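You operate a simulated robot arm through the tools that you are given. There is no shell and no other tool.

The job below is to be done with a simulated two-armed robot. You get a single attempt, and the scene is never put back.

JOB
Put one of the resistor blocks from the top of the wooden table on the lower shelf of the small table. Fetch the square marker and stand it on the cream block on the top of the wooden table. Put the green pack on the test card. Fetch the purple tray and set it on the bench top left of the electronic load. Put the shunt marked "56" from the top of the blue table on the low board of the blue table and the shunt marked "59" on the green bench top. Take the medium cell marked "No. 72" from the top of the grey bench and put it on the low board of the grey bench. Fetch the white sign from the top of the grey bench and set it on the top of the dry box. Stack the heat sink marked "65" from the top of the grey bench on top of the heat sink that says "72". Fetch the green cap from the top of the grey bench and set it on the top of the dry box. Open the left drawer of the grey bench, put the teal relay in the left half of the left drawer and shut the drawer again. Do these in any order. Set down upright: square marker, medium cell.

It is judged by the outcome, as a careful person would: the job done as asked, and still so three seconds after it is handed in. It fails if anything else is knocked over, pushed out of place, dropped, spilled or broken. Lids that push on must go on centred and level and be pressed home; caps that screw on are set level and turned clockwise until they are tight.

ROBOT AND FRAMES
Two 6-joint arms with two-finger grippers on one trunk, on a base that drives. Base frame: it is fixed to the floor where the robot stands at the start and does not move with it; the origin is under the middle of the robot, x ahead of it, y to its left, z up. Readings come in m, degrees, newtons and seconds.
The left shoulder is at the start at [0.07, 0.148, 1.467], the right one opposite. With the tool pointing down near the work surface each hand reaches from about 0.32 to 0.6 m from the robot's upright axis, wherever it stands, measured 20 degrees to its own side. Places, roughly: bench top left of the electronic load [-1.4, -0.3, 0.7]; cream block (8x5x3 cm) [1.7, 2.3, 0.8]; green bench top [-1.7, 0.4, 0.7]; green cap (3x3x2 cm) [-4.2, 4.7, 0.8]; green pack [-1, 1, 1]; heat sink [-4, 4.5, 0.75]; left drawer of the grey bench [-4.7, 4.4, 0.7]; left half of the left drawer [-4.7, 4.5, 0.7]; low board of the blue table [0.3, 3.7, 0.2]; low board of the grey bench [-3.9, 4.2, 0.2]; lower shelf of the small table [0.6, 0.8, 0.3]; medium cell [-3, 3.75, 0.75]; purple tray (19x12x2 cm) [-1.1, 3.6, 0.9]; resistor block [1.5, 2, 0.75]; shunt [0, 4, 0.75]; square marker [1.25, 1.75, 0.75]; teal relay [-4, 4.25, 0.75]; test card [1.25, 2.5, 0.75]; top of the dry box [-2.8, 3.4, 1.4]; white sign [-4, 4.5, 0.75]. Payload 2.45 kg a hand.
The TCP of each hand is the grasp point between the finger pads, 0.03 m short of the fingertips. In the tool frame z runs along the fingers and y along their closing line. Largest opening 0.106 m; the body of the gripper starts 0.079 m behind the TCP.
Orientation is told as [roll, pitch, yaw] about the base's x, y, z axes, in that order, counted from this pose: with the fingers straight down and closing along the base's y, the tool's x points along the base's -x, its y along +y and its z along -z.

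CONTROLS
- The arms move only by the tool arm_command. It takes "left_moves", "right_moves" or both (then of equal length, played together; a hand with none holds still); each is a list of rows, each an object (a shift or turn left out is 0, a gripper value left out holds the last) with "travel": the shift along the tool's x, y, z in units of 20 mm (1.0 is 20 mm), a list of three; "turn": the turn, a rotation vector about the tool's x, y, z in units of 8 degrees (1.0 is 8 degrees), a list of three; "grip": the opening, from 0 (shut) to 1 (fully open). In form: [{"travel": [tx, ty, tz], "turn": [ax, ay, az], "grip": grip}, ...]. A call has 1 to 20 rows; each row shifts and turns the commanded pose from where the row before left it, along the tool's axes as they then stand. A call with a number of a shift or a turn outside -1 to 1 is refused whole. Rows are played at 5 a second. More than 0.05 m and 8.6 degrees between two rows, or a gripper value outside its range, and nothing of the call is played. Where a pose cannot be reached the arm comes as near as it can. A force on the tool above 40 N (or 10 N above the force at the start of the call, whichever is more), or a blocked arm, ends the call early, and 0.2 s more pass. The fingers move at their own pace (about 0.072 m/s each) and stop on an object; they squeeze with about 26 N. The grip force told is the motor's: it shows also when the fingers shut on nothing. Time passes only in rows, and 0.2 s behind the last, so rows that do not move let the fingers close. It gives the time, the measured TCP pose, the force on the tool (base axes), the opening and the grip force at its end, in the units of the frame above (readings bear some noise), with the torque about the TCP (base axes, N m) and any sound that the robot's microphone picked up.
- Cameras (640 x 400 px; columns grow to the right, rows downward): "scene" is now at [0.1271, 0.0087, 1.6738]; the picture's right is [0.13, -0.99, 0.00], its down [-0.77, -0.10, -0.63] and it looks along [0.62, 0.08, -0.78] (base axes); focal length 266 px, centre (320, 200). "left" rides on the left gripper at [0.076, 0.002, -0.106] in its tool frame; the picture's right is [-0.02, 1.00, 0.00], its down [-0.78, -0.02, -0.62] and it looks along [-0.62, -0.01, 0.78] (tool axes); focal length 247 px, centre (320, 200). "right" rides on the right gripper at [0.076, -0.002, -0.106] in its tool frame; the picture's right is [0.02, 1.00, 0.00], its down [-0.78, 0.02, -0.62] and it looks along [-0.62, 0.01, 0.78] (tool axes); focal length 247 px, centre (320, 200). There is no depth. A picture from a camera that has moved, and an enlarged one, comes with that camera's place and axes in the base frame and with its lens.
- capture(camera): a new picture of that camera. The clock stands still meanwhile.
- raise_lower(by): slides the trunk up (or, below 0, down) by that many m; the arms and the scene camera ride with it, the base frame stays. It gives what a move gives, with no picture.
- roll_base(legs): drives the robot by 1 to 6 legs, each [ahead, left, turn to the left] in m, m and degrees, along the robot's own axes; the way and the turn of a leg run together, so that a leg with both is an arc; at most 1.5 m and 180 degrees a leg. The arms and the cameras ride along, it lands a little off, and it stops where it bumps. It gives what a move gives.
- head_to(pan, tilt): turns the head with the scene camera to pan (to the left, within 86 degrees either way) and tilt (down, from -29 to 69), counted from straight ahead of the robot. It gives what a move gives.
- enlarge(camera, box): a new picture of the part [left, top, right, bottom] of that camera's present view, enlarged. The clock stands still meanwhile.
- job_done(): hands the job in; it is judged then, once.

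Places have to be worked out from the pictures, the camera data and where the tool is seen. Open the grippers and draw the arms clear of the work before you hand the job in, unless the task says otherwise.

The tools are called after "Call:" as name(argument=value, ...) on one line, values as JSON. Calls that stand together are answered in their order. arm_command: Moves the arms, as the interface text tells. Its arguments: {"type":"object","properties":{"left_moves":{"type":"array"},"right_moves":{"type":"array"}},"required":[]} The other tools are called the same way: raise_lower (by) slides the trunk up or down; roll_base (legs) drives the base; head_to (pan, tilt) turns the head that bears the scene camera; capture (camera) takes a picture; enlarge (camera, box) takes an enlarged picture of a part of a camera's view; job_done () hands the job in.

At the start:

```text
t: 0.0
left_eef_pos: [0.4849, 0.2027, 1.078]
left_tcp_rot: [0.0, 0.0, 0.0]
left_wrist_force: [-0.5, -0.3, -0.4]
left_moment: [-0.03, 0.01, -0.02]
left_opening: 0.1056
left_grasp_force: 0.1
right_eef_pos: [0.5746, -0.1811, 1.0781]
right_tcp_rot: [0.0, 0.0, 0.0]
right_wrist_force: [0.8, -0.1, -0.7]
right_moment: [-0.01, 0.0, 0.04]
right_opening: 0.1061
right_grasp_force: 0.1
trunk travel left (down, up): [-0.94, 0.0]
robot x, y, heading: [0.0041, -0.0014, -0.1]
head pan, tilt: [7.2, 51.1]
```

scene: 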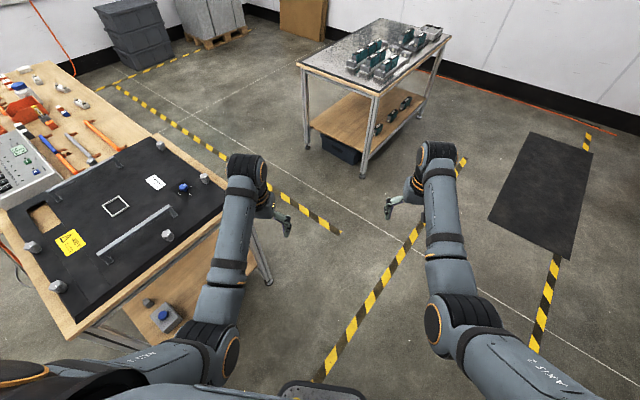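
right: 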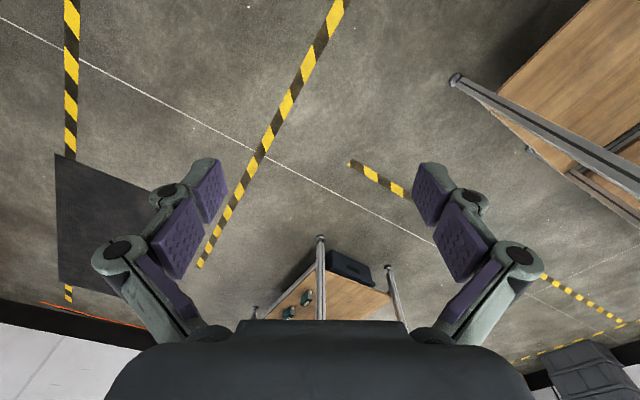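
left: 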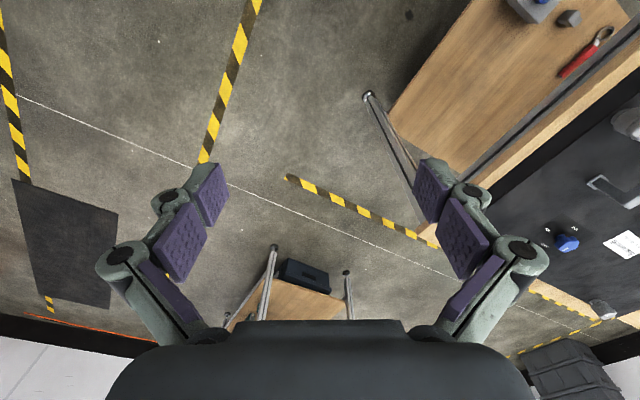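

I start by looking around: the newest picture shows a table on my left with a black board and another table ahead. I turn the head to survey the room.

Call:
head_to(pan=60, tilt=20)

Call:
capture(camera="scene")

```text
t: 1.2
left_eef_pos: [0.4853, 0.2026, 1.0794]
left_tcp_rot: [0.0, 0.0, -0.1]
left_wrist_force: [0.3, -0.6, 0.1]
left_moment: [-0.01, -0.01, -0.03]
left_opening: 0.1062
left_grasp_force: 0.1
right_eef_pos: [0.5754, -0.1808, 1.0766]
right_tcp_rot: [0.1, -0.1, -0.1]
right_wrist_force: [0.2, -0.1, 0.0]
right_moment: [0.03, 0.02, 0.01]
right_opening: 0.1063
right_grasp_force: 0.0
trunk travel left (down, up): [-0.94, 0.0]
robot x, y, heading: [0.0015, -0.0018, -0.0]
head pan, tilt: [60.0, 20.0]
```

```text
taken
camera scene: at [0.0984, 0.0798, 1.7208], right [0.87, -0.5, 0.0], down [-0.17, -0.3, -0.94], along [0.47, 0.81, -0.34], focal length 266 px, centre (320, 200)
```

scene: 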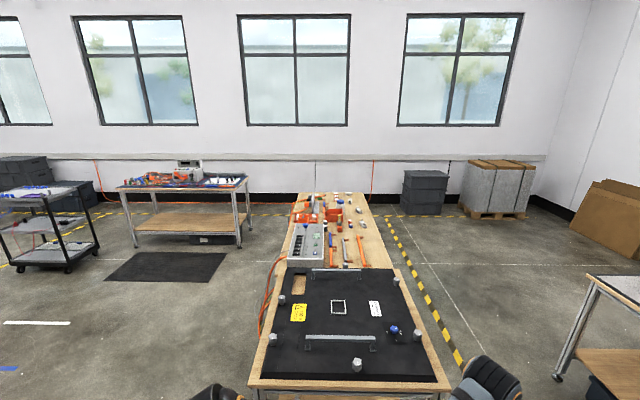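

The near table with the black board looks like the small table, and the wooden table is behind it; the blue table and a cart are farther off. I keep looking left.

Call:
head_to(pan=86, tilt=20)

Call:
capture(camera="scene")

Call:
head_to(pan=0, tilt=20)

Call:
capture(camera="scene")

Call:
head_to(pan=-70, tilt=20)

Call:
capture(camera="scene")

```text
t: 2.1
left_eef_pos: [0.4859, 0.2035, 1.0786]
left_tcp_rot: [0.1, -0.1, 0.0]
left_wrist_force: [0.6, 0.4, 0.4]
left_moment: [-0.02, -0.02, 0.0]
left_opening: 0.1061
left_grasp_force: 0.0
right_eef_pos: [0.5755, -0.1808, 1.0773]
right_tcp_rot: [0.0, 0.0, -0.1]
right_wrist_force: [-1.1, 0.6, -1.1]
right_moment: [0.03, -0.02, -0.02]
right_opening: 0.1061
right_grasp_force: 0.0
trunk travel left (down, up): [-0.94, 0.0]
robot x, y, heading: [0.003, 0.0014, 0.2]
head pan, tilt: [85.9, 20.0]
```

```text
taken
camera scene: at [0.0585, 0.0921, 1.7209], right [1.0, -0.07, 0.0], down [-0.02, -0.34, -0.94], along [0.07, 0.94, -0.34], focal length 266 px, centre (320, 200)
```

scene: 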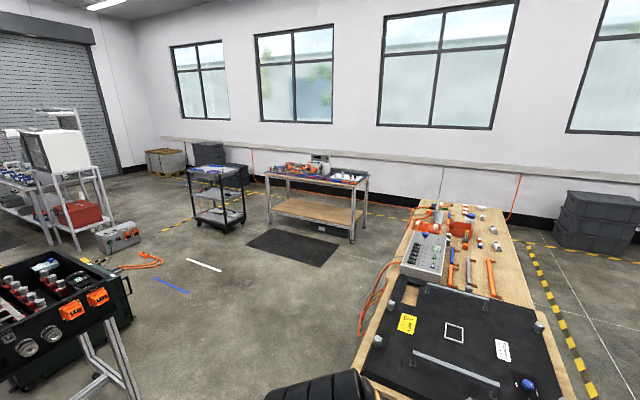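

```text
t: 3.7
left_eef_pos: [0.4832, 0.2027, 1.0781]
left_tcp_rot: [0.0, 0.0, 0.0]
left_wrist_force: [0.3, -0.3, 0.5]
left_moment: [-0.01, 0.03, -0.05]
left_opening: 0.1059
left_grasp_force: 0.0
right_eef_pos: [0.5742, -0.1817, 1.0764]
right_tcp_rot: [0.0, 0.0, 0.0]
right_wrist_force: [0.6, -0.7, 0.6]
right_moment: [0.0, 0.0, -0.01]
right_opening: 0.1063
right_grasp_force: 0.0
trunk travel left (down, up): [-0.94, 0.0]
robot x, y, heading: [-0.0005, 0.0008, 0.1]
head pan, tilt: [0.0, 20.0]
```

```text
taken
camera scene: at [0.1449, -0.0007, 1.7208], right [0.0, -1.0, 0.0], down [-0.34, 0.0, -0.94], along [0.94, 0.0, -0.34], focal length 266 px, centre (320, 200)
```

scene: 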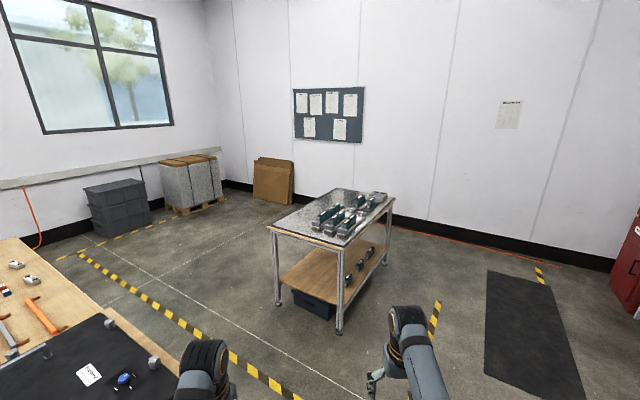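

```text
t: 5.1
left_eef_pos: [0.4845, 0.2026, 1.0788]
left_tcp_rot: [0.0, 0.0, 0.1]
left_wrist_force: [-0.8, 0.3, -0.2]
left_moment: [-0.04, 0.04, -0.01]
left_opening: 0.106
left_grasp_force: 0.1
right_eef_pos: [0.5739, -0.182, 1.0774]
right_tcp_rot: [0.0, 0.0, 0.1]
right_wrist_force: [-0.5, 0.5, 0.1]
right_moment: [0.02, 0.01, 0.0]
right_opening: 0.106
right_grasp_force: 0.0
trunk travel left (down, up): [-0.94, 0.0]
robot x, y, heading: [0.0024, -0.0039, -0.1]
head pan, tilt: [-70.0, 20.0]
```

```text
taken
camera scene: at [0.0837, -0.0883, 1.7209], right [-0.94, -0.34, 0.0], down [-0.12, 0.32, -0.94], along [0.32, -0.88, -0.34], focal length 266 px, centre (320, 200)
```

scene: 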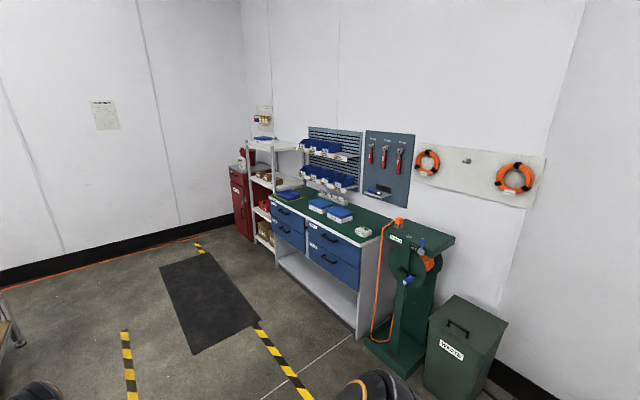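

I see the black cart with packs at about (-0.85, 0.95), the cart, blue table and dry box further away. I turn the robot around to see what is behind.

Call:
roll_base(legs=[[0, 0, 120]])

Call:
head_to(pan=0, tilt=25)

Call:
capture(camera="scene")

Call:
head_to(pan=60, tilt=25)

Call:
capture(camera="scene")

```text
t: 10.4
left_eef_pos: [-0.408, 0.3306, 1.0786]
left_tcp_rot: [0.0, 0.1, 118.4]
left_wrist_force: [0.2, 0.1, 0.0]
left_moment: [0.01, 0.02, -0.01]
left_opening: 0.1061
left_grasp_force: 0.1
right_eef_pos: [-0.1141, 0.5928, 1.0771]
right_tcp_rot: [-0.1, 0.1, 118.4]
right_wrist_force: [-0.8, -0.2, 0.3]
right_moment: [-0.02, -0.01, 0.02]
right_opening: 0.106
right_grasp_force: 0.2
trunk travel left (down, up): [-0.94, 0.0]
robot x, y, heading: [0.0045, 0.0026, 118.4]
head pan, tilt: [-70.0, 20.0]
```

```text
t: 11.9
left_eef_pos: [-0.4097, 0.3301, 1.0797]
left_tcp_rot: [-0.1, 0.0, 118.4]
left_wrist_force: [0.5, -0.5, -0.5]
left_moment: [0.01, -0.01, -0.01]
left_opening: 0.1058
left_grasp_force: 0.0
right_eef_pos: [-0.1131, 0.5923, 1.0781]
right_tcp_rot: [-0.1, 0.0, 118.4]
right_wrist_force: [-0.2, 0.6, 0.4]
right_moment: [0.01, 0.01, -0.01]
right_opening: 0.1057
right_grasp_force: 0.1
trunk travel left (down, up): [-0.94, 0.0]
robot x, y, heading: [0.0008, -0.0011, 118.5]
head pan, tilt: [0.0, 25.0]
```

```text
taken
camera scene: at [-0.0663, 0.1246, 1.7128], right [0.88, 0.47, 0.0], down [0.2, -0.37, -0.91], along [-0.43, 0.8, -0.42], focal length 266 px, centre (320, 200)
```

scene: 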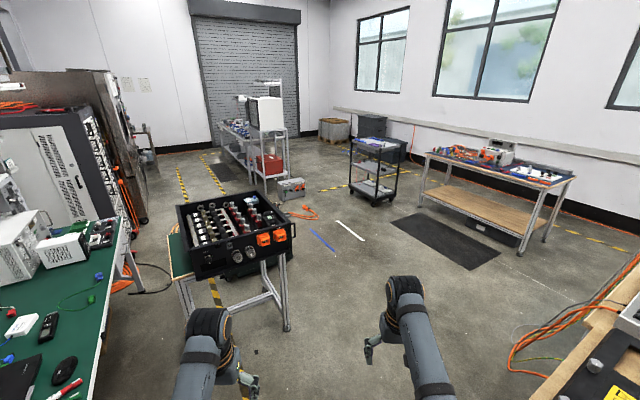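

```text
t: 13.2
left_eef_pos: [-0.4087, 0.3294, 1.0798]
left_tcp_rot: [0.0, 0.0, 118.4]
left_wrist_force: [-0.5, 0.2, -0.3]
left_moment: [0.01, 0.01, 0.0]
left_opening: 0.1058
left_grasp_force: 0.0
right_eef_pos: [-0.1135, 0.592, 1.0761]
right_tcp_rot: [0.0, -0.1, 118.4]
right_wrist_force: [0.7, 0.2, -0.7]
right_moment: [0.02, 0.0, -0.01]
right_opening: 0.106
right_grasp_force: 0.1
trunk travel left (down, up): [-0.94, 0.0]
robot x, y, heading: [-0.0019, -0.001, 118.5]
head pan, tilt: [60.0, 25.0]
```

```text
taken
camera scene: at [-0.1147, 0.0462, 1.7128], right [0.03, 1.0, 0.0], down [0.42, -0.01, -0.91], along [-0.91, 0.03, -0.42], focal length 266 px, centre (320, 200)
```

scene: 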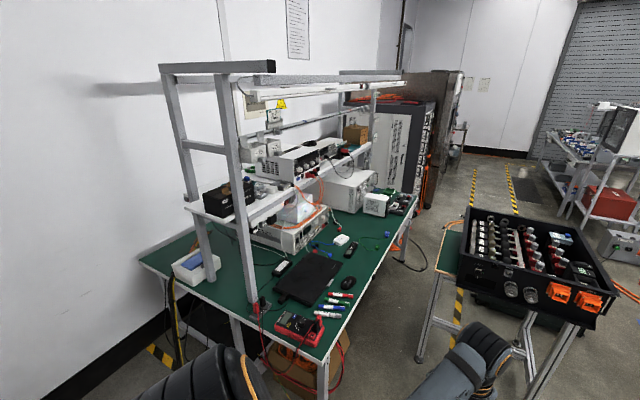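

The green bench with electronics is at my left rear, and the black cart holds cells. I enlarge both to identify objects.

Call:
enlarge(camera="scene", box=[150, 140, 430, 360])

Call:
enlarge(camera="scene", box=[430, 190, 630, 340])

Call:
head_to(pan=0, tilt=15)

Call:
enlarge(camera="scene", box=[180, 80, 400, 240])

Call:
enlarge(camera="scene", box=[380, 130, 600, 270])

```text
1.82 times, centred on (290, 250) of scene
camera zoom: at [-0.1147, 0.0462, 1.7128], right [0.03, 1.0, 0.0], down [0.42, -0.01, -0.91], along [-0.91, 0.03, -0.42], focal length 483 px, centre (374, 109)
```

zoom: 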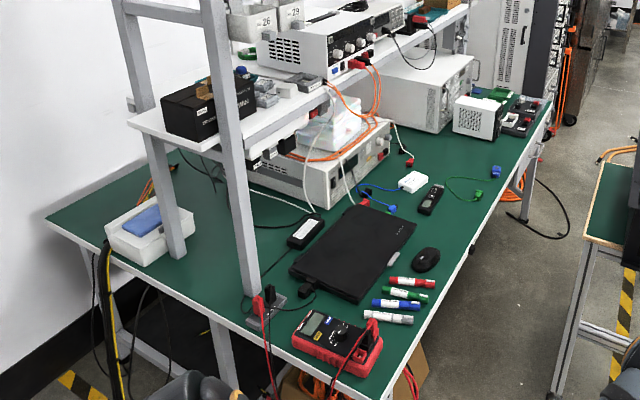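

```text
2.67 times, centred on (530, 265) of scene
camera zoom: at [-0.1147, 0.0462, 1.7128], right [0.03, 1.0, 0.0], down [0.42, -0.01, -0.91], along [-0.91, 0.03, -0.42], focal length 709 px, centre (-240, 27)
```

zoom: 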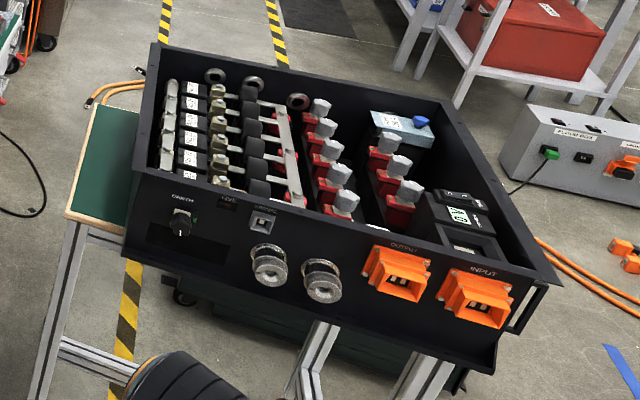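

```text
t: 14.5
left_eef_pos: [-0.4092, 0.3301, 1.0791]
left_tcp_rot: [0.0, 0.0, 118.4]
left_wrist_force: [0.1, -0.1, 0.6]
left_moment: [0.0, -0.03, -0.01]
left_opening: 0.106
left_grasp_force: 0.1
right_eef_pos: [-0.1144, 0.5925, 1.0769]
right_tcp_rot: [0.0, 0.0, 118.4]
right_wrist_force: [-0.3, -0.2, 0.1]
right_moment: [-0.02, 0.0, -0.02]
right_opening: 0.106
right_grasp_force: 0.1
trunk travel left (down, up): [-0.94, 0.0]
robot x, y, heading: [0.0017, -0.0019, 118.4]
head pan, tilt: [0.0, 15.0]
```

```text
2.50 times, centred on (290, 160) of scene
camera zoom: at [-0.0671, 0.1256, 1.729], right [0.88, 0.48, 0.0], down [0.12, -0.23, -0.97], along [-0.46, 0.85, -0.26], focal length 664 px, centre (395, 300)
```

zoom: 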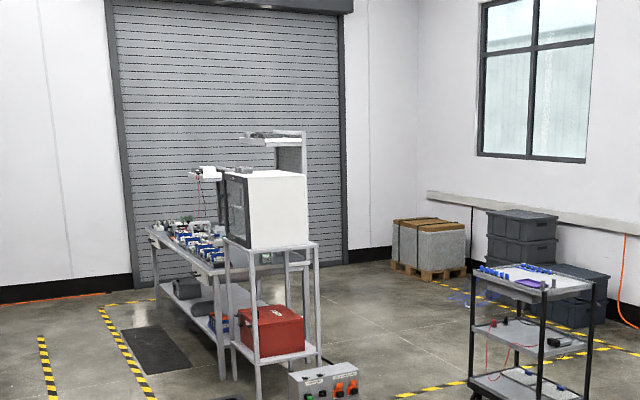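

```text
2.86 times, centred on (490, 200) of scene
camera zoom: at [-0.0671, 0.1256, 1.729], right [0.88, 0.48, 0.0], down [0.12, -0.23, -0.97], along [-0.46, 0.85, -0.26], focal length 759 px, centre (-166, 200)
```

zoom: 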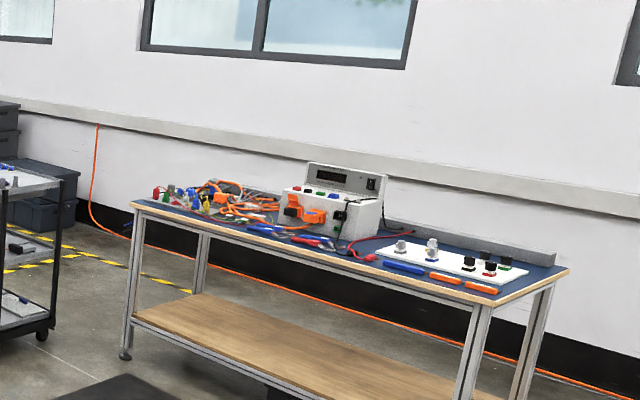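

The black box is centred near (-1.08, 0.98), its front facing me with normal about (0.88, -0.46). I drive to stand roughly 1 m in front of it to look in and find the green pack.

Call:
roll_base(legs=[[0, 0, 34], [0.415, -0.366, 0]])

Call:
head_to(pan=0, tilt=45)

Call:
capture(camera="scene")

```text
t: 19.3
left_eef_pos: [-0.7182, 0.5673, 1.0785]
left_tcp_rot: [0.0, 0.1, 151.8]
left_wrist_force: [0.1, 0.1, 0.2]
left_moment: [0.02, 0.02, 0.01]
left_opening: 0.1061
left_grasp_force: 0.2
right_eef_pos: [-0.6161, 0.9487, 1.0778]
right_tcp_rot: [0.1, -0.1, 152.0]
right_wrist_force: [0.4, -1.3, 0.4]
right_moment: [0.04, 0.02, -0.02]
right_opening: 0.1059
right_grasp_force: 0.2
trunk travel left (down, up): [-0.94, 0.0]
robot x, y, heading: [-0.1973, 0.5199, 151.9]
head pan, tilt: [0.0, 15.0]
```

```text
t: 20.2
left_eef_pos: [-0.7177, 0.5679, 1.0783]
left_tcp_rot: [0.0, 0.0, 151.9]
left_wrist_force: [-0.6, -0.5, 0.1]
left_moment: [0.02, -0.01, 0.03]
left_opening: 0.1061
left_grasp_force: 0.0
right_eef_pos: [-0.6165, 0.9502, 1.0771]
right_tcp_rot: [0.0, 0.0, 152.1]
right_wrist_force: [-0.2, -0.3, 0.9]
right_moment: [-0.02, -0.01, 0.01]
right_opening: 0.1062
right_grasp_force: 0.1
trunk travel left (down, up): [-0.94, 0.0]
robot x, y, heading: [-0.1949, 0.5198, 152.1]
head pan, tilt: [0.0, 45.0]
```

```text
taken
camera scene: at [-0.31, 0.5801, 1.6822], right [0.47, 0.88, 0.0], down [0.62, -0.33, -0.71], along [-0.62, 0.33, -0.71], focal length 266 px, centre (320, 200)
```

scene: 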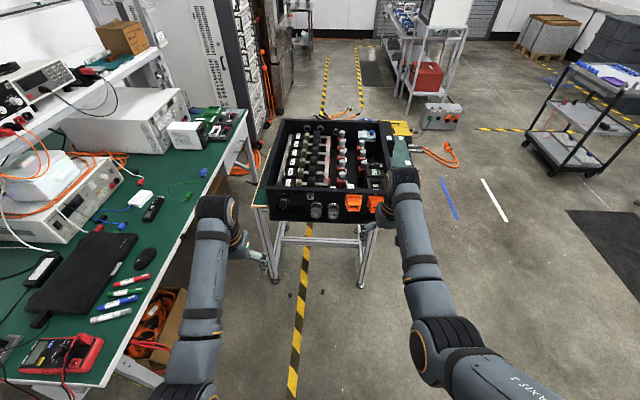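

I'm facing the box; there's also something green/yellow beside it. I enlarge.

Call:
enlarge(camera="scene", box=[240, 105, 440, 230])

Call:
capture(camera="right")

Call:
enlarge(camera="scene", box=[0, 40, 260, 200])

```text
3.20 times, centred on (340, 168) of scene
camera zoom: at [-0.31, 0.5801, 1.6822], right [0.47, 0.88, 0.0], down [0.62, -0.33, -0.71], along [-0.62, 0.33, -0.71], focal length 850 px, centre (256, 304)
```

zoom: 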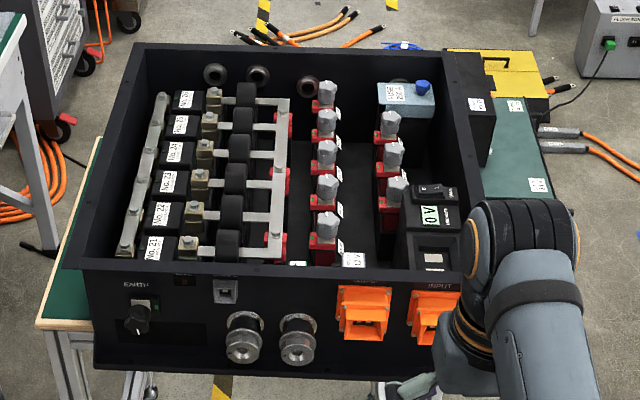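

```text
taken
camera right: at [-0.5479, 0.9138, 1.1841], right [-0.45, -0.89, 0.0], down [-0.7, 0.35, 0.62], along [-0.55, 0.28, -0.78], focal length 247 px, centre (320, 200)
```

right: 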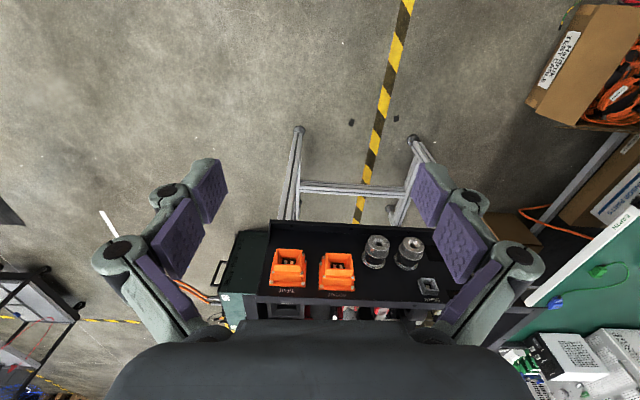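

```text
2.46 times, centred on (130, 120) of scene
camera zoom: at [-0.31, 0.5801, 1.6822], right [0.47, 0.88, 0.0], down [0.62, -0.33, -0.71], along [-0.62, 0.33, -0.71], focal length 654 px, centre (788, 397)
```

zoom: 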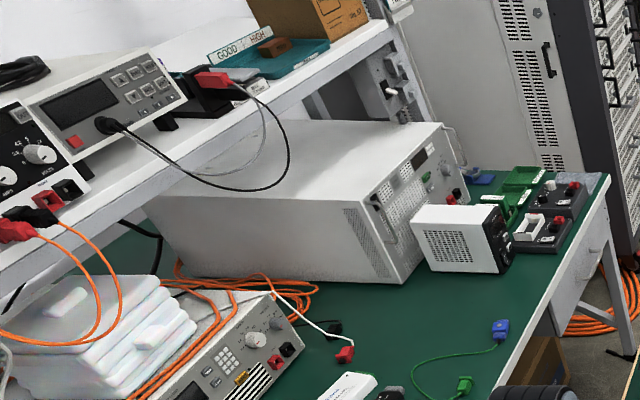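

The right arm hides the area right of the box where there is a dark green case. I pull the right arm back and look again.

Call:
arm_command(right_moves=[{"travel": [1, -0.5, -1]}, {"travel": [1, -0.5, -1]}, {"travel": [1, -0.5, -1]}, {"travel": [1, -0.5, -1]}, {"travel": [1, -0.5, -1]}, {"travel": [1, -0.5, 0]}, {"travel": [1, -0.5, 0]}, {"travel": [1, 0, 0]}, {"travel": [1, 0, 0]}, {"travel": [1, 0, 0]}])

Call:
head_to(pan=-15, tilt=45)

Call:
capture(camera="scene")

```text
t: 22.4
left_eef_pos: [-0.7165, 0.567, 1.0796]
left_tcp_rot: [0.0, 0.1, 152.0]
left_wrist_force: [-0.3, 0.5, -0.3]
left_moment: [-0.02, 0.02, 0.0]
left_opening: 0.106
left_grasp_force: 0.1
right_eef_pos: [-0.4539, 0.9438, 1.0735]
right_tcp_rot: [0.1, -0.3, 152.1]
right_wrist_force: [1.3, 0.0, -0.3]
right_moment: [-0.01, 0.01, 0.0]
right_opening: 0.1058
right_grasp_force: 0.0
right hand out of reach, approached as far as the arm can: row 2, 3, 4, 5, 6, 7, 8, 9, 10
trunk travel left (down, up): [-0.94, 0.0]
robot x, y, heading: [-0.1964, 0.519, 152.1]
head pan, tilt: [0.0, 45.0]
```

```text
t: 23.2
left_eef_pos: [-0.7192, 0.568, 1.0789]
left_tcp_rot: [0.0, 0.0, 151.9]
left_wrist_force: [0.4, 0.5, 0.6]
left_moment: [0.0, -0.01, -0.01]
left_opening: 0.1059
left_grasp_force: 0.0
right_eef_pos: [-0.4559, 0.9442, 1.0728]
right_tcp_rot: [0.2, -0.2, 152.0]
right_wrist_force: [-0.4, -1.1, 0.0]
right_moment: [0.01, 0.02, -0.03]
right_opening: 0.1062
right_grasp_force: 0.0
trunk travel left (down, up): [-0.94, 0.0]
robot x, y, heading: [-0.1968, 0.5171, 152.0]
head pan, tilt: [-15.0, 45.0]
```

```text
taken
camera scene: at [-0.2974, 0.597, 1.6822], right [0.68, 0.73, 0.0], down [0.52, -0.48, -0.71], along [-0.52, 0.48, -0.71], focal length 266 px, centre (320, 200)
```

scene: 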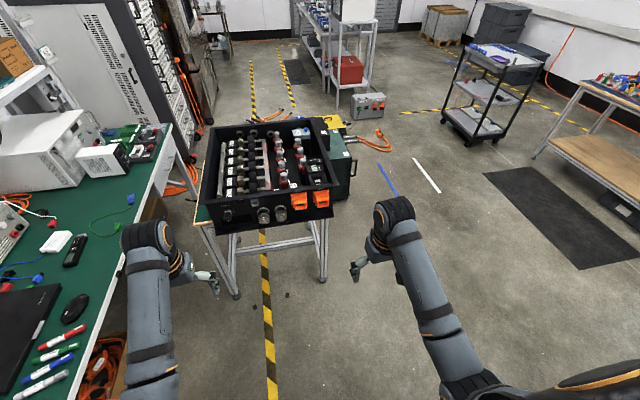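

Now the right side is clearer; I enlarge that area.

Call:
enlarge(camera="scene", box=[190, 100, 370, 212])

Call:
enlarge(camera="scene", box=[270, 110, 370, 210])

```text
3.56 times, centred on (280, 156) of scene
camera zoom: at [-0.2974, 0.597, 1.6822], right [0.68, 0.73, 0.0], down [0.52, -0.48, -0.71], along [-0.52, 0.48, -0.71], focal length 945 px, centre (462, 356)
```

zoom: 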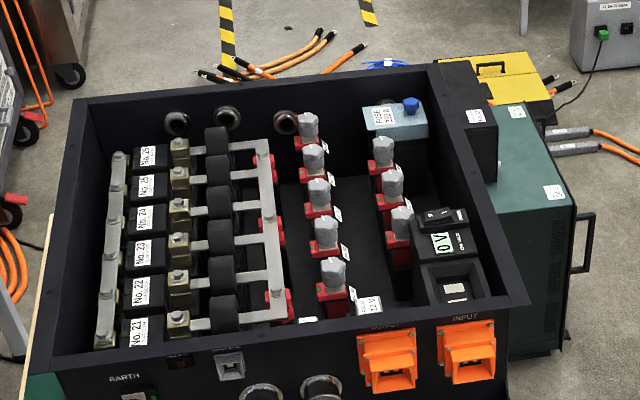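

```text
4.00 times, centred on (320, 160) of scene
camera zoom: at [-0.2974, 0.597, 1.6822], right [0.68, 0.73, 0.0], down [0.52, -0.48, -0.71], along [-0.52, 0.48, -0.71], focal length 1063 px, centre (320, 360)
```

zoom: 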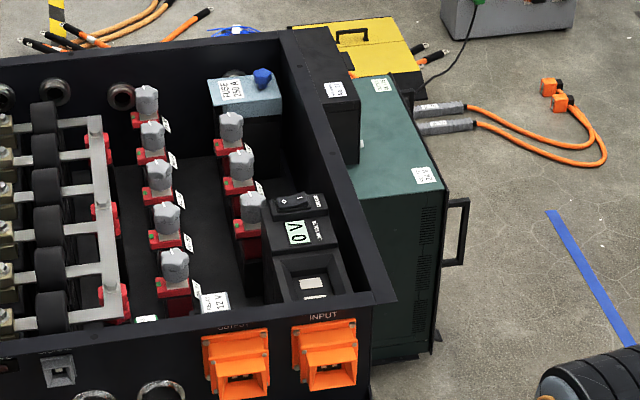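

The pack must be inside the black box, possibly hidden behind the front wall. I retract the left arm and drive a bit closer to look down into the box.

Call:
arm_command(left_moves=[{"travel": [1, 0, 0]}, {"travel": [1, 0, 0]}, {"travel": [1, 0, 0]}, {"travel": [1, 0, 0]}, {"travel": [1, 0, 0]}, {"travel": [1, 0, 0]}, {"travel": [1, 0, 0]}])

Call:
roll_base(legs=[[0.28, 0, 0]])

Call:
head_to(pan=0, tilt=55)

Call:
capture(camera="scene")

```text
t: 24.8
left_eef_pos: [-0.5946, 0.5054, 1.066]
left_tcp_rot: [0.0, 0.0, 151.9]
left_wrist_force: [-0.6, 0.3, -0.1]
left_moment: [0.02, -0.03, 0.01]
left_opening: 0.1059
left_grasp_force: 0.0
left hand out of reach, approached as far as the arm can: row 2, 3, 5
right_eef_pos: [-0.4552, 0.9433, 1.0738]
right_tcp_rot: [0.2, -0.3, 152.1]
right_wrist_force: [0.5, -1.1, -0.8]
right_moment: [0.03, 0.02, 0.01]
right_opening: 0.1056
right_grasp_force: 0.1
trunk travel left (down, up): [-0.94, 0.0]
robot x, y, heading: [-0.1938, 0.5133, 151.7]
head pan, tilt: [-15.0, 45.0]
```

```text
t: 26.7
left_eef_pos: [-0.8401, 0.6361, 1.0667]
left_tcp_rot: [0.1, 0.0, 151.9]
left_wrist_force: [0.2, -0.2, 0.4]
left_moment: [0.03, 0.02, -0.02]
left_opening: 0.1059
left_grasp_force: 0.1
right_eef_pos: [-0.6999, 1.0751, 1.0743]
right_tcp_rot: [0.1, -0.2, 152.0]
right_wrist_force: [0.0, -0.4, 1.2]
right_moment: [-0.03, 0.01, -0.02]
right_opening: 0.1059
right_grasp_force: 0.1
trunk travel left (down, up): [-0.94, 0.0]
robot x, y, heading: [-0.4407, 0.6507, 152.0]
head pan, tilt: [-15.0, 45.0]
```

```text
t: 27.5
left_eef_pos: [-0.8416, 0.6384, 1.0644]
left_tcp_rot: [-0.1, 0.1, 151.8]
left_wrist_force: [-0.6, -0.8, -0.1]
left_moment: [-0.01, 0.0, -0.05]
left_opening: 0.1061
left_grasp_force: 0.1
right_eef_pos: [-0.701, 1.075, 1.0724]
right_tcp_rot: [0.1, -0.2, 151.8]
right_wrist_force: [-1.0, -1.1, 0.0]
right_moment: [-0.01, -0.02, 0.0]
right_opening: 0.1061
right_grasp_force: 0.2
trunk travel left (down, up): [-0.94, 0.0]
robot x, y, heading: [-0.4395, 0.647, 151.8]
head pan, tilt: [0.0, 55.0]
```

```text
taken
camera scene: at [-0.5479, 0.7074, 1.6687], right [0.47, 0.88, 0.0], down [0.72, -0.39, -0.57], along [-0.51, 0.27, -0.82], focal length 266 px, centre (320, 200)
```

scene: 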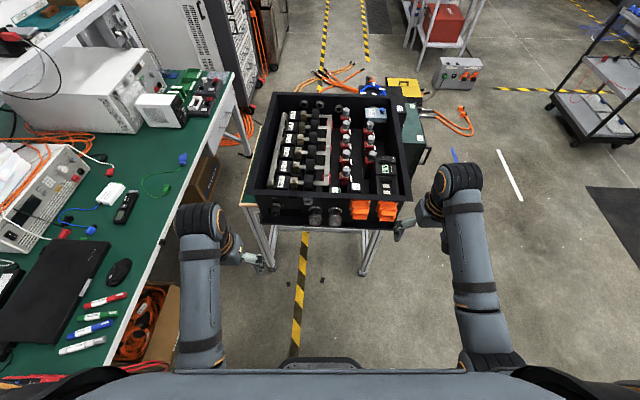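

Call:
enlarge(camera="scene", box=[240, 85, 420, 230])

Call:
enlarge(camera="scene", box=[320, 90, 420, 200])

```text
2.76 times, centred on (330, 158) of scene
camera zoom: at [-0.5479, 0.7074, 1.6687], right [0.47, 0.88, 0.0], down [0.72, -0.39, -0.57], along [-0.51, 0.27, -0.82], focal length 733 px, centre (292, 317)
```

zoom: 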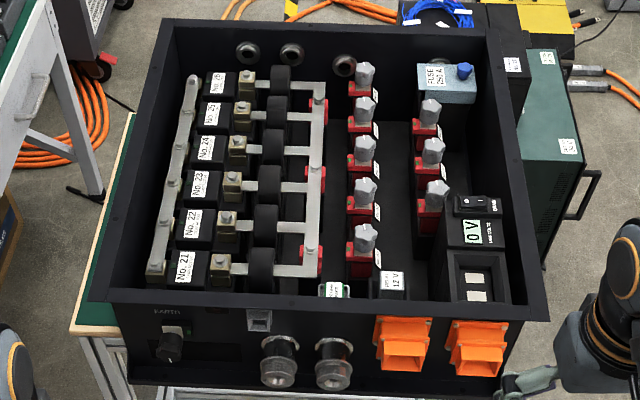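

```text
3.64 times, centred on (370, 145) of scene
camera zoom: at [-0.5479, 0.7074, 1.6687], right [0.47, 0.88, 0.0], down [0.72, -0.39, -0.57], along [-0.51, 0.27, -0.82], focal length 966 px, centre (138, 400)
```

zoom: 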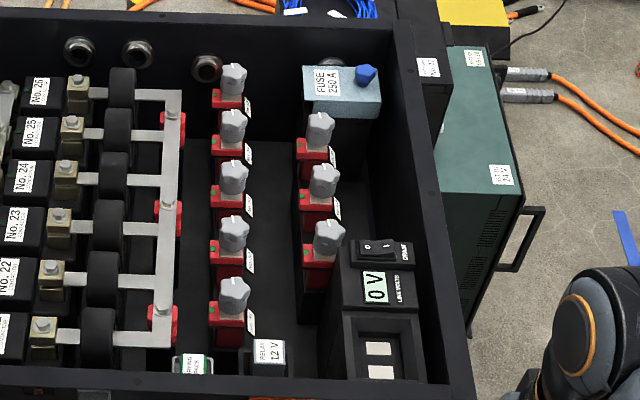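

A small green block with a white label stands inside the box just behind the front wall, about (-1.04, 1.03, 0.9); the rim is at z≈0.92. I drive 0.2 m closer and look again.

Call:
roll_base(legs=[[0.2, 0, 0]])

Call:
head_to(pan=0, tilt=65)

Call:
capture(camera="scene")

Call:
enlarge(camera="scene", box=[270, 80, 430, 200])

Call:
capture(camera="right")

```text
t: 29.1
left_eef_pos: [-1.0142, 0.7289, 1.0657]
left_tcp_rot: [0.0, 0.0, 152.0]
left_wrist_force: [0.7, -0.4, 0.6]
left_moment: [0.04, 0.03, 0.0]
left_opening: 0.1062
left_grasp_force: 0.1
right_eef_pos: [-0.8742, 1.1689, 1.0724]
right_tcp_rot: [0.0, -0.4, 152.0]
right_wrist_force: [0.7, -0.5, 0.5]
right_moment: [0.0, 0.02, 0.01]
right_opening: 0.1061
right_grasp_force: 0.1
trunk travel left (down, up): [-0.94, 0.0]
robot x, y, heading: [-0.6139, 0.7448, 152.1]
head pan, tilt: [0.0, 55.0]
```

```text
t: 29.8
left_eef_pos: [-1.0171, 0.7308, 1.0655]
left_tcp_rot: [0.1, 0.0, 152.0]
left_wrist_force: [0.0, 1.0, -0.1]
left_moment: [-0.03, 0.01, 0.0]
left_opening: 0.106
left_grasp_force: 0.0
right_eef_pos: [-0.8772, 1.1681, 1.0734]
right_tcp_rot: [0.0, -0.2, 152.0]
right_wrist_force: [-0.6, 0.5, 0.7]
right_moment: [0.01, -0.02, 0.03]
right_opening: 0.1062
right_grasp_force: 0.1
trunk travel left (down, up): [-0.94, 0.0]
robot x, y, heading: [-0.618, 0.7452, 151.9]
head pan, tilt: [0.0, 65.0]
```

```text
taken
camera scene: at [-0.7133, 0.7953, 1.6572], right [0.47, 0.88, 0.0], down [0.8, -0.43, -0.42], along [-0.37, 0.2, -0.91], focal length 266 px, centre (320, 200)
```

scene: 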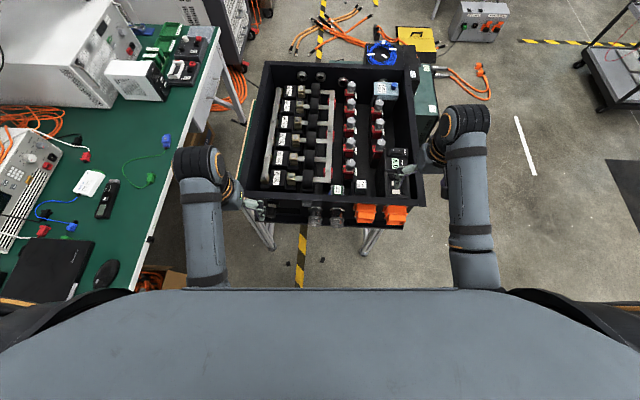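

```text
3.33 times, centred on (350, 140) of scene
camera zoom: at [-0.7133, 0.7953, 1.6572], right [0.47, 0.88, 0.0], down [0.8, -0.43, -0.42], along [-0.37, 0.2, -0.91], focal length 886 px, centre (220, 400)
```

zoom: 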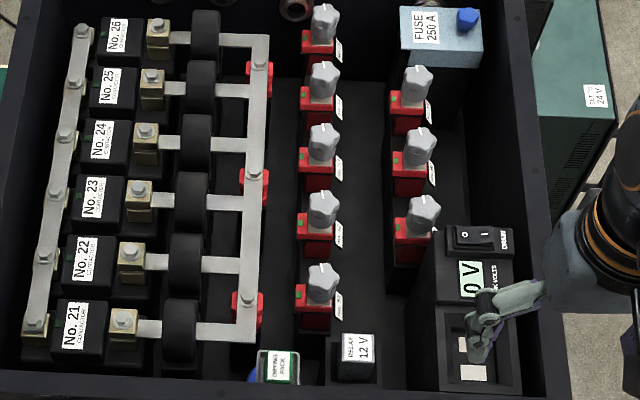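

```text
taken
camera right: at [-0.8076, 1.133, 1.1798], right [-0.45, -0.89, 0.0], down [-0.7, 0.35, 0.62], along [-0.56, 0.28, -0.78], focal length 247 px, centre (320, 200)
```

right: 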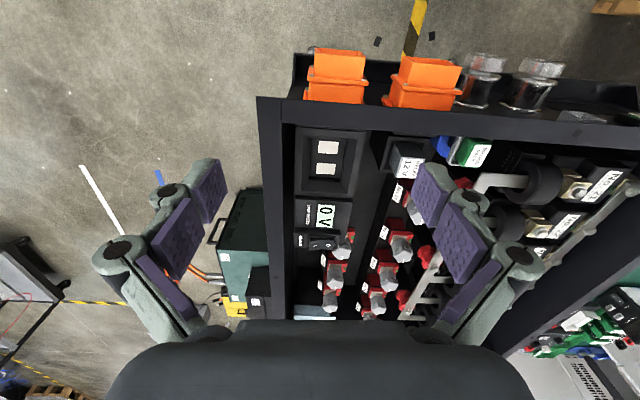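

The wrist camera shows the green pack at around (468,150). I enlarge it.

Call:
enlarge(camera="right", box=[360, 90, 560, 215])

Call:
enlarge(camera="scene", box=[320, 160, 400, 210])

```text
3.20 times, centred on (460, 152) of right
camera zoom: at [-0.8076, 1.133, 1.1798], right [-0.45, -0.89, 0.0], down [-0.7, 0.35, 0.62], along [-0.56, 0.28, -0.78], focal length 790 px, centre (-128, 352)
```

zoom: 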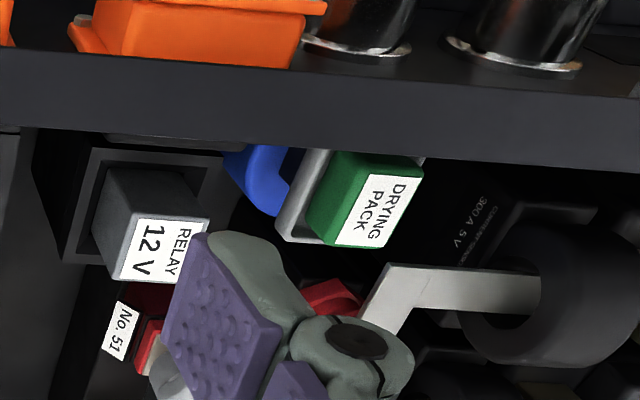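

```text
8.00 times, centred on (360, 185) of scene
camera zoom: at [-0.7133, 0.7953, 1.6572], right [0.47, 0.88, 0.0], down [0.8, -0.43, -0.42], along [-0.37, 0.2, -0.91], focal length 2126 px, centre (0, 320)
```

zoom: 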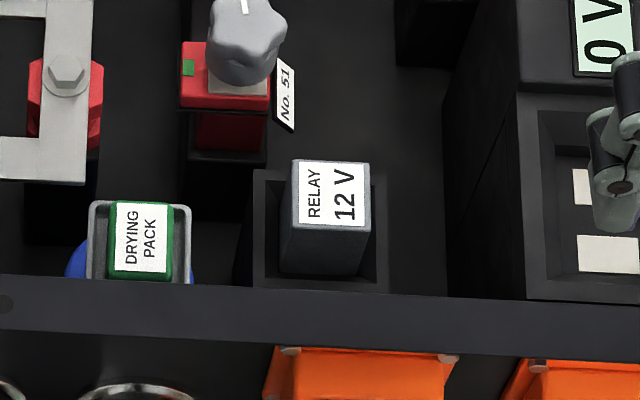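

The pack ("DRYING PACK") triangulates to about (-1.026, 1.028, 0.905), aligned with the box at yaw ≈149.3°. I move the right hand above it, turning the yaw slightly, and check with the wrist camera.

Call:
arm_command(right_moves=[{"travel": [-0.3, 1, 0.1], "turn": [0, 0, 0.35], "grip": 0.7}, {"travel": [-0.3, 1, 0.1]}, {"travel": [-0.3, 1, 0.1]}, {"travel": [-0.3, 1, 0.1]}, {"travel": [-0.3, 1, 0.1]}, {"travel": [-0.3, 1, 0]}, {"travel": [-0.3, 1, 0]}, {"travel": [-0.3, 1, 0]}, {"travel": [-0.3, 1, 0]}, {"travel": [-0.2, 0.3, 0]}, {}])

Call:
capture(camera="right")

Call:
enlarge(camera="scene", box=[290, 130, 410, 220])

```text
t: 31.5
left_eef_pos: [-1.0183, 0.7311, 1.0645]
left_tcp_rot: [0.1, 0.1, 151.9]
left_wrist_force: [-0.4, -0.1, 0.1]
left_moment: [0.03, -0.02, -0.01]
left_opening: 0.1062
left_grasp_force: 0.0
right_eef_pos: [-0.9451, 1.1384, 1.0445]
right_tcp_rot: [-9.3, 0.3, 147.0]
right_wrist_force: [-0.1, -0.6, 0.6]
right_moment: [-0.01, 0.0, 0.02]
right_opening: 0.0741
right_grasp_force: 0.1
trunk travel left (down, up): [-0.94, 0.0]
robot x, y, heading: [-0.6134, 0.7425, 151.8]
head pan, tilt: [0.0, 65.0]
stopped in row 8 (right hand): the arm was blocked; the commanded pose is now the measured one
```

```text
taken
camera right: at [-0.8881, 1.0825, 1.1512], right [-0.52, -0.84, -0.16], down [-0.72, 0.33, 0.61], along [-0.46, 0.43, -0.78], focal length 247 px, centre (320, 200)
```

right: 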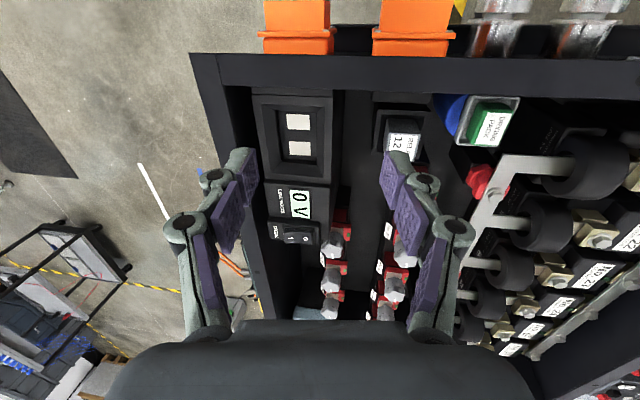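

```text
4.44 times, centred on (350, 175) of scene
camera zoom: at [-0.714, 0.7948, 1.6571], right [0.47, 0.88, 0.0], down [0.8, -0.43, -0.42], along [-0.37, 0.2, -0.91], focal length 1181 px, centre (187, 311)
```

zoom: 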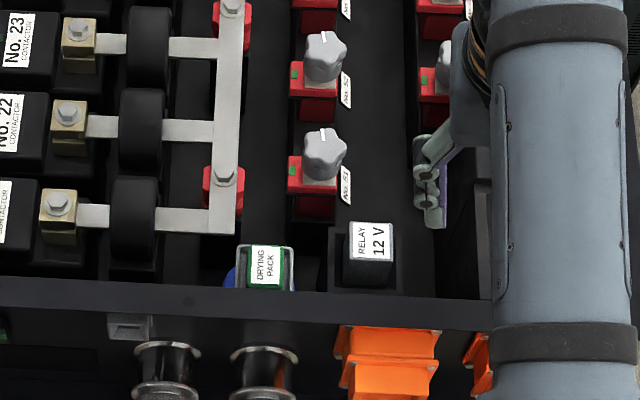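

The arm hit its limit to the inside, so I'll rotate the base 13° to the left, which swings the right hand nearly over the pack, then level the tool and align its yaw.

Call:
roll_base(legs=[[0, 0, 13]])

Call:
arm_command(right_moves=[{"turn": [-0.58, 0, 0]}, {"turn": [-0.58, 0, 0]}, {"turn": [0, 0, 0.67]}, {"turn": [0, 0, 0.67]}, {}])

Call:
capture(camera="right")

Call:
enlarge(camera="scene", box=[290, 120, 450, 220])

```text
t: 32.7
left_eef_pos: [-1.0046, 0.6435, 1.0647]
left_tcp_rot: [0.0, 0.1, 164.5]
left_wrist_force: [1.3, 0.5, 0.3]
left_moment: [0.0, 0.02, -0.01]
left_opening: 0.1058
left_grasp_force: 0.0
right_eef_pos: [-1.0223, 1.0573, 1.0427]
right_tcp_rot: [-9.3, 0.3, 159.7]
right_wrist_force: [0.3, 0.0, 0.6]
right_moment: [0.02, -0.01, 0.02]
right_opening: 0.0738
right_grasp_force: 0.1
trunk travel left (down, up): [-0.94, 0.0]
robot x, y, heading: [-0.6148, 0.7426, 164.3]
head pan, tilt: [0.0, 65.0]
```

```text
t: 33.9
left_eef_pos: [-1.004, 0.6439, 1.0657]
left_tcp_rot: [0.0, 0.1, 164.6]
left_wrist_force: [0.1, 0.2, -0.2]
left_moment: [0.02, -0.02, 0.03]
left_opening: 0.1057
left_grasp_force: 0.0
right_eef_pos: [-1.0231, 1.0569, 1.0445]
right_tcp_rot: [0.0, 0.4, 148.9]
right_wrist_force: [0.4, -0.3, 0.4]
right_moment: [-0.02, 0.02, 0.01]
right_opening: 0.0743
right_grasp_force: 0.0
trunk travel left (down, up): [-0.94, 0.0]
robot x, y, heading: [-0.6154, 0.7427, 164.6]
head pan, tilt: [0.0, 65.0]
```

```text
taken
camera right: at [-0.9554, 1.0181, 1.1517], right [-0.5, -0.87, 0.0], down [-0.68, 0.39, 0.62], along [-0.54, 0.31, -0.79], focal length 247 px, centre (320, 200)
```

right: 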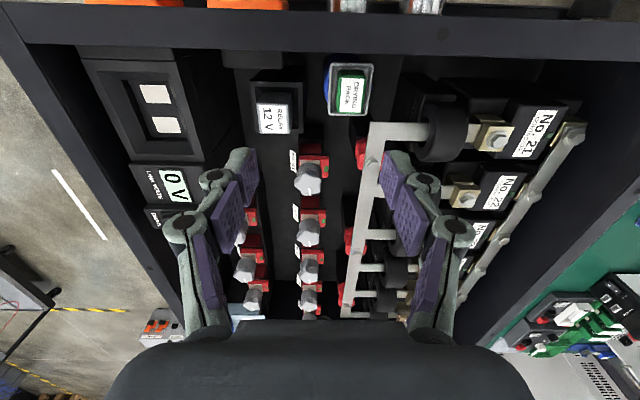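

```text
4.00 times, centred on (370, 170) of scene
camera zoom: at [-0.7219, 0.7733, 1.6571], right [0.27, 0.96, 0.0], down [0.87, -0.24, -0.42], along [-0.41, 0.11, -0.91], focal length 1063 px, centre (120, 320)
```

zoom: 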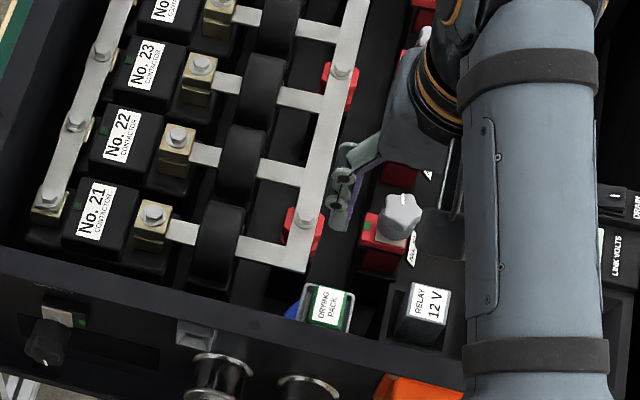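

The pack re-triangulates to (-1.0265, 1.0260, 0.905). I enlarge it to judge how far it sticks out of its holder.

Call:
enlarge(camera="right", box=[300, 40, 400, 130])

Call:
enlarge(camera="scene", box=[350, 180, 410, 215])

```text
4.44 times, centred on (350, 85) of right
camera zoom: at [-0.9554, 1.0181, 1.1517], right [-0.5, -0.87, 0.0], down [-0.68, 0.39, 0.62], along [-0.54, 0.31, -0.79], focal length 1098 px, centre (187, 711)
```

zoom: 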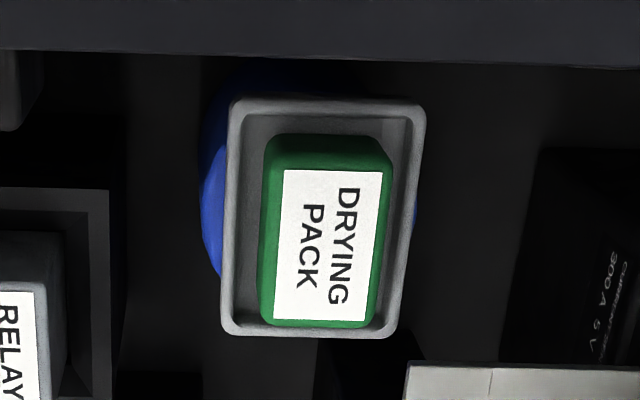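

```text
10.67 times, centred on (380, 198) of scene
camera zoom: at [-0.7219, 0.7733, 1.6571], right [0.27, 0.96, 0.0], down [0.87, -0.24, -0.42], along [-0.41, 0.11, -0.91], focal length 2834 px, centre (-320, 227)
```

zoom: 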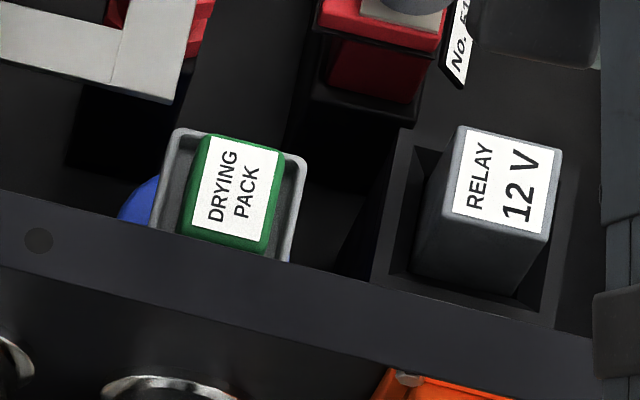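

The pack stands ~2 cm proud of its tray (rim ≈0.885, top ≈0.905). I move over it and descend to just above first.

Call:
arm_command(right_moves=[{"travel": [0.22, 0.7, 0], "grip": 0.55}, {"travel": [0.21, 0.71, 0]}, {"travel": [0, 0, 1]}, {"travel": [0, 0, 1]}, {"travel": [0, 0, 1]}, {"travel": [0, 0, 1]}, {}])

Call:
capture(camera="right")

Call:
enlarge(camera="scene", box=[340, 160, 440, 220])

```text
t: 35.5
left_eef_pos: [-1.0049, 0.6434, 1.0655]
left_tcp_rot: [0.0, 0.1, 164.5]
left_wrist_force: [0.2, 0.2, -0.2]
left_moment: [-0.03, -0.01, -0.01]
left_opening: 0.1061
left_grasp_force: 0.0
right_eef_pos: [-1.0286, 1.0274, 0.9647]
right_tcp_rot: [-0.1, 0.4, 149.0]
right_wrist_force: [1.0, 0.7, 0.3]
right_moment: [-0.02, 0.02, -0.01]
right_opening: 0.058
right_grasp_force: 0.0
trunk travel left (down, up): [-0.94, 0.0]
robot x, y, heading: [-0.6168, 0.7461, 164.7]
head pan, tilt: [0.0, 65.0]
```

```text
taken
camera right: at [-0.9621, 0.9884, 1.0724], right [-0.5, -0.87, 0.0], down [-0.68, 0.39, 0.62], along [-0.54, 0.31, -0.79], focal length 247 px, centre (320, 200)
```

right: 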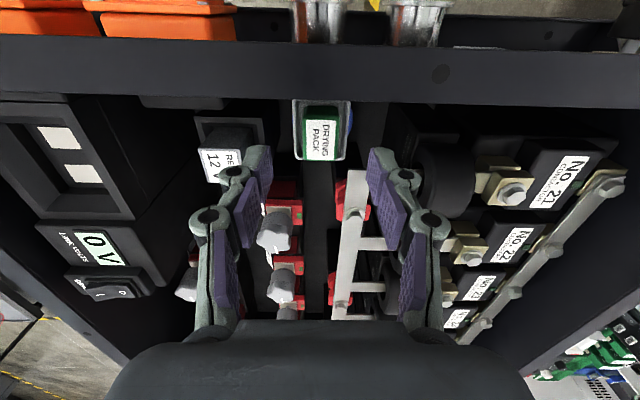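

```text
6.40 times, centred on (390, 190) of scene
camera zoom: at [-0.722, 0.7727, 1.6572], right [0.27, 0.96, 0.0], down [0.87, -0.24, -0.42], along [-0.41, 0.11, -0.91], focal length 1701 px, centre (-128, 264)
```

zoom: 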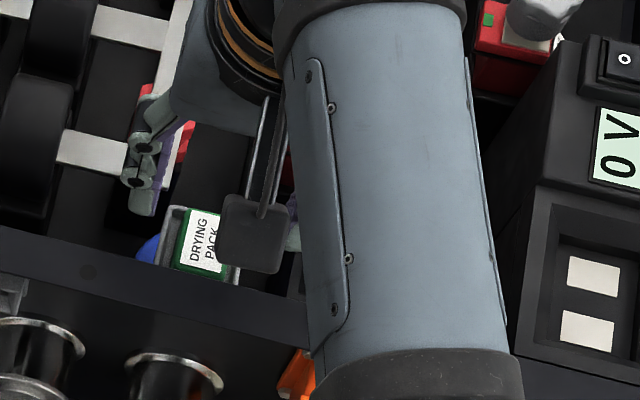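

The pack is centred under the grasp point (rows/cols match). I descend to TCP z≈0.921 and close.

Call:
arm_command(right_moves=[{"travel": [0, 0, 1]}, {"travel": [0, 0, 1]}, {"travel": [0, 0, 0.2]}, {"grip": 0}, {"grip": 0}, {"grip": 0}, {"grip": 0}])

Call:
capture(camera="right")

```text
t: 37.1
left_eef_pos: [-1.0042, 0.643, 1.0651]
left_tcp_rot: [-0.1, -0.1, 164.5]
left_wrist_force: [-0.2, 0.0, -0.6]
left_moment: [0.0, -0.03, -0.02]
left_opening: 0.106
left_grasp_force: 0.0
right_eef_pos: [-1.0297, 1.0296, 0.92]
right_tcp_rot: [-0.1, 0.1, 148.9]
right_wrist_force: [-1.5, 0.8, 9.0]
right_moment: [-0.06, 0.12, 0.0]
right_opening: 0.0246
right_grasp_force: 26.6
trunk travel left (down, up): [-0.94, 0.0]
robot x, y, heading: [-0.6181, 0.7446, 164.6]
head pan, tilt: [0.0, 65.0]
```

```text
taken
camera right: at [-0.9615, 0.989, 1.0284], right [-0.5, -0.87, 0.0], down [-0.68, 0.39, 0.62], along [-0.54, 0.31, -0.78], focal length 247 px, centre (320, 200)
```

right: 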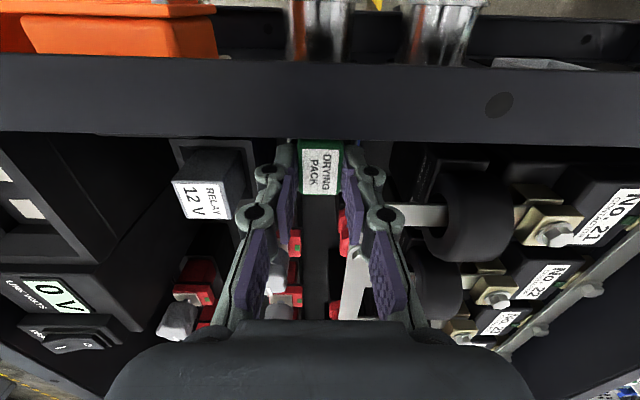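

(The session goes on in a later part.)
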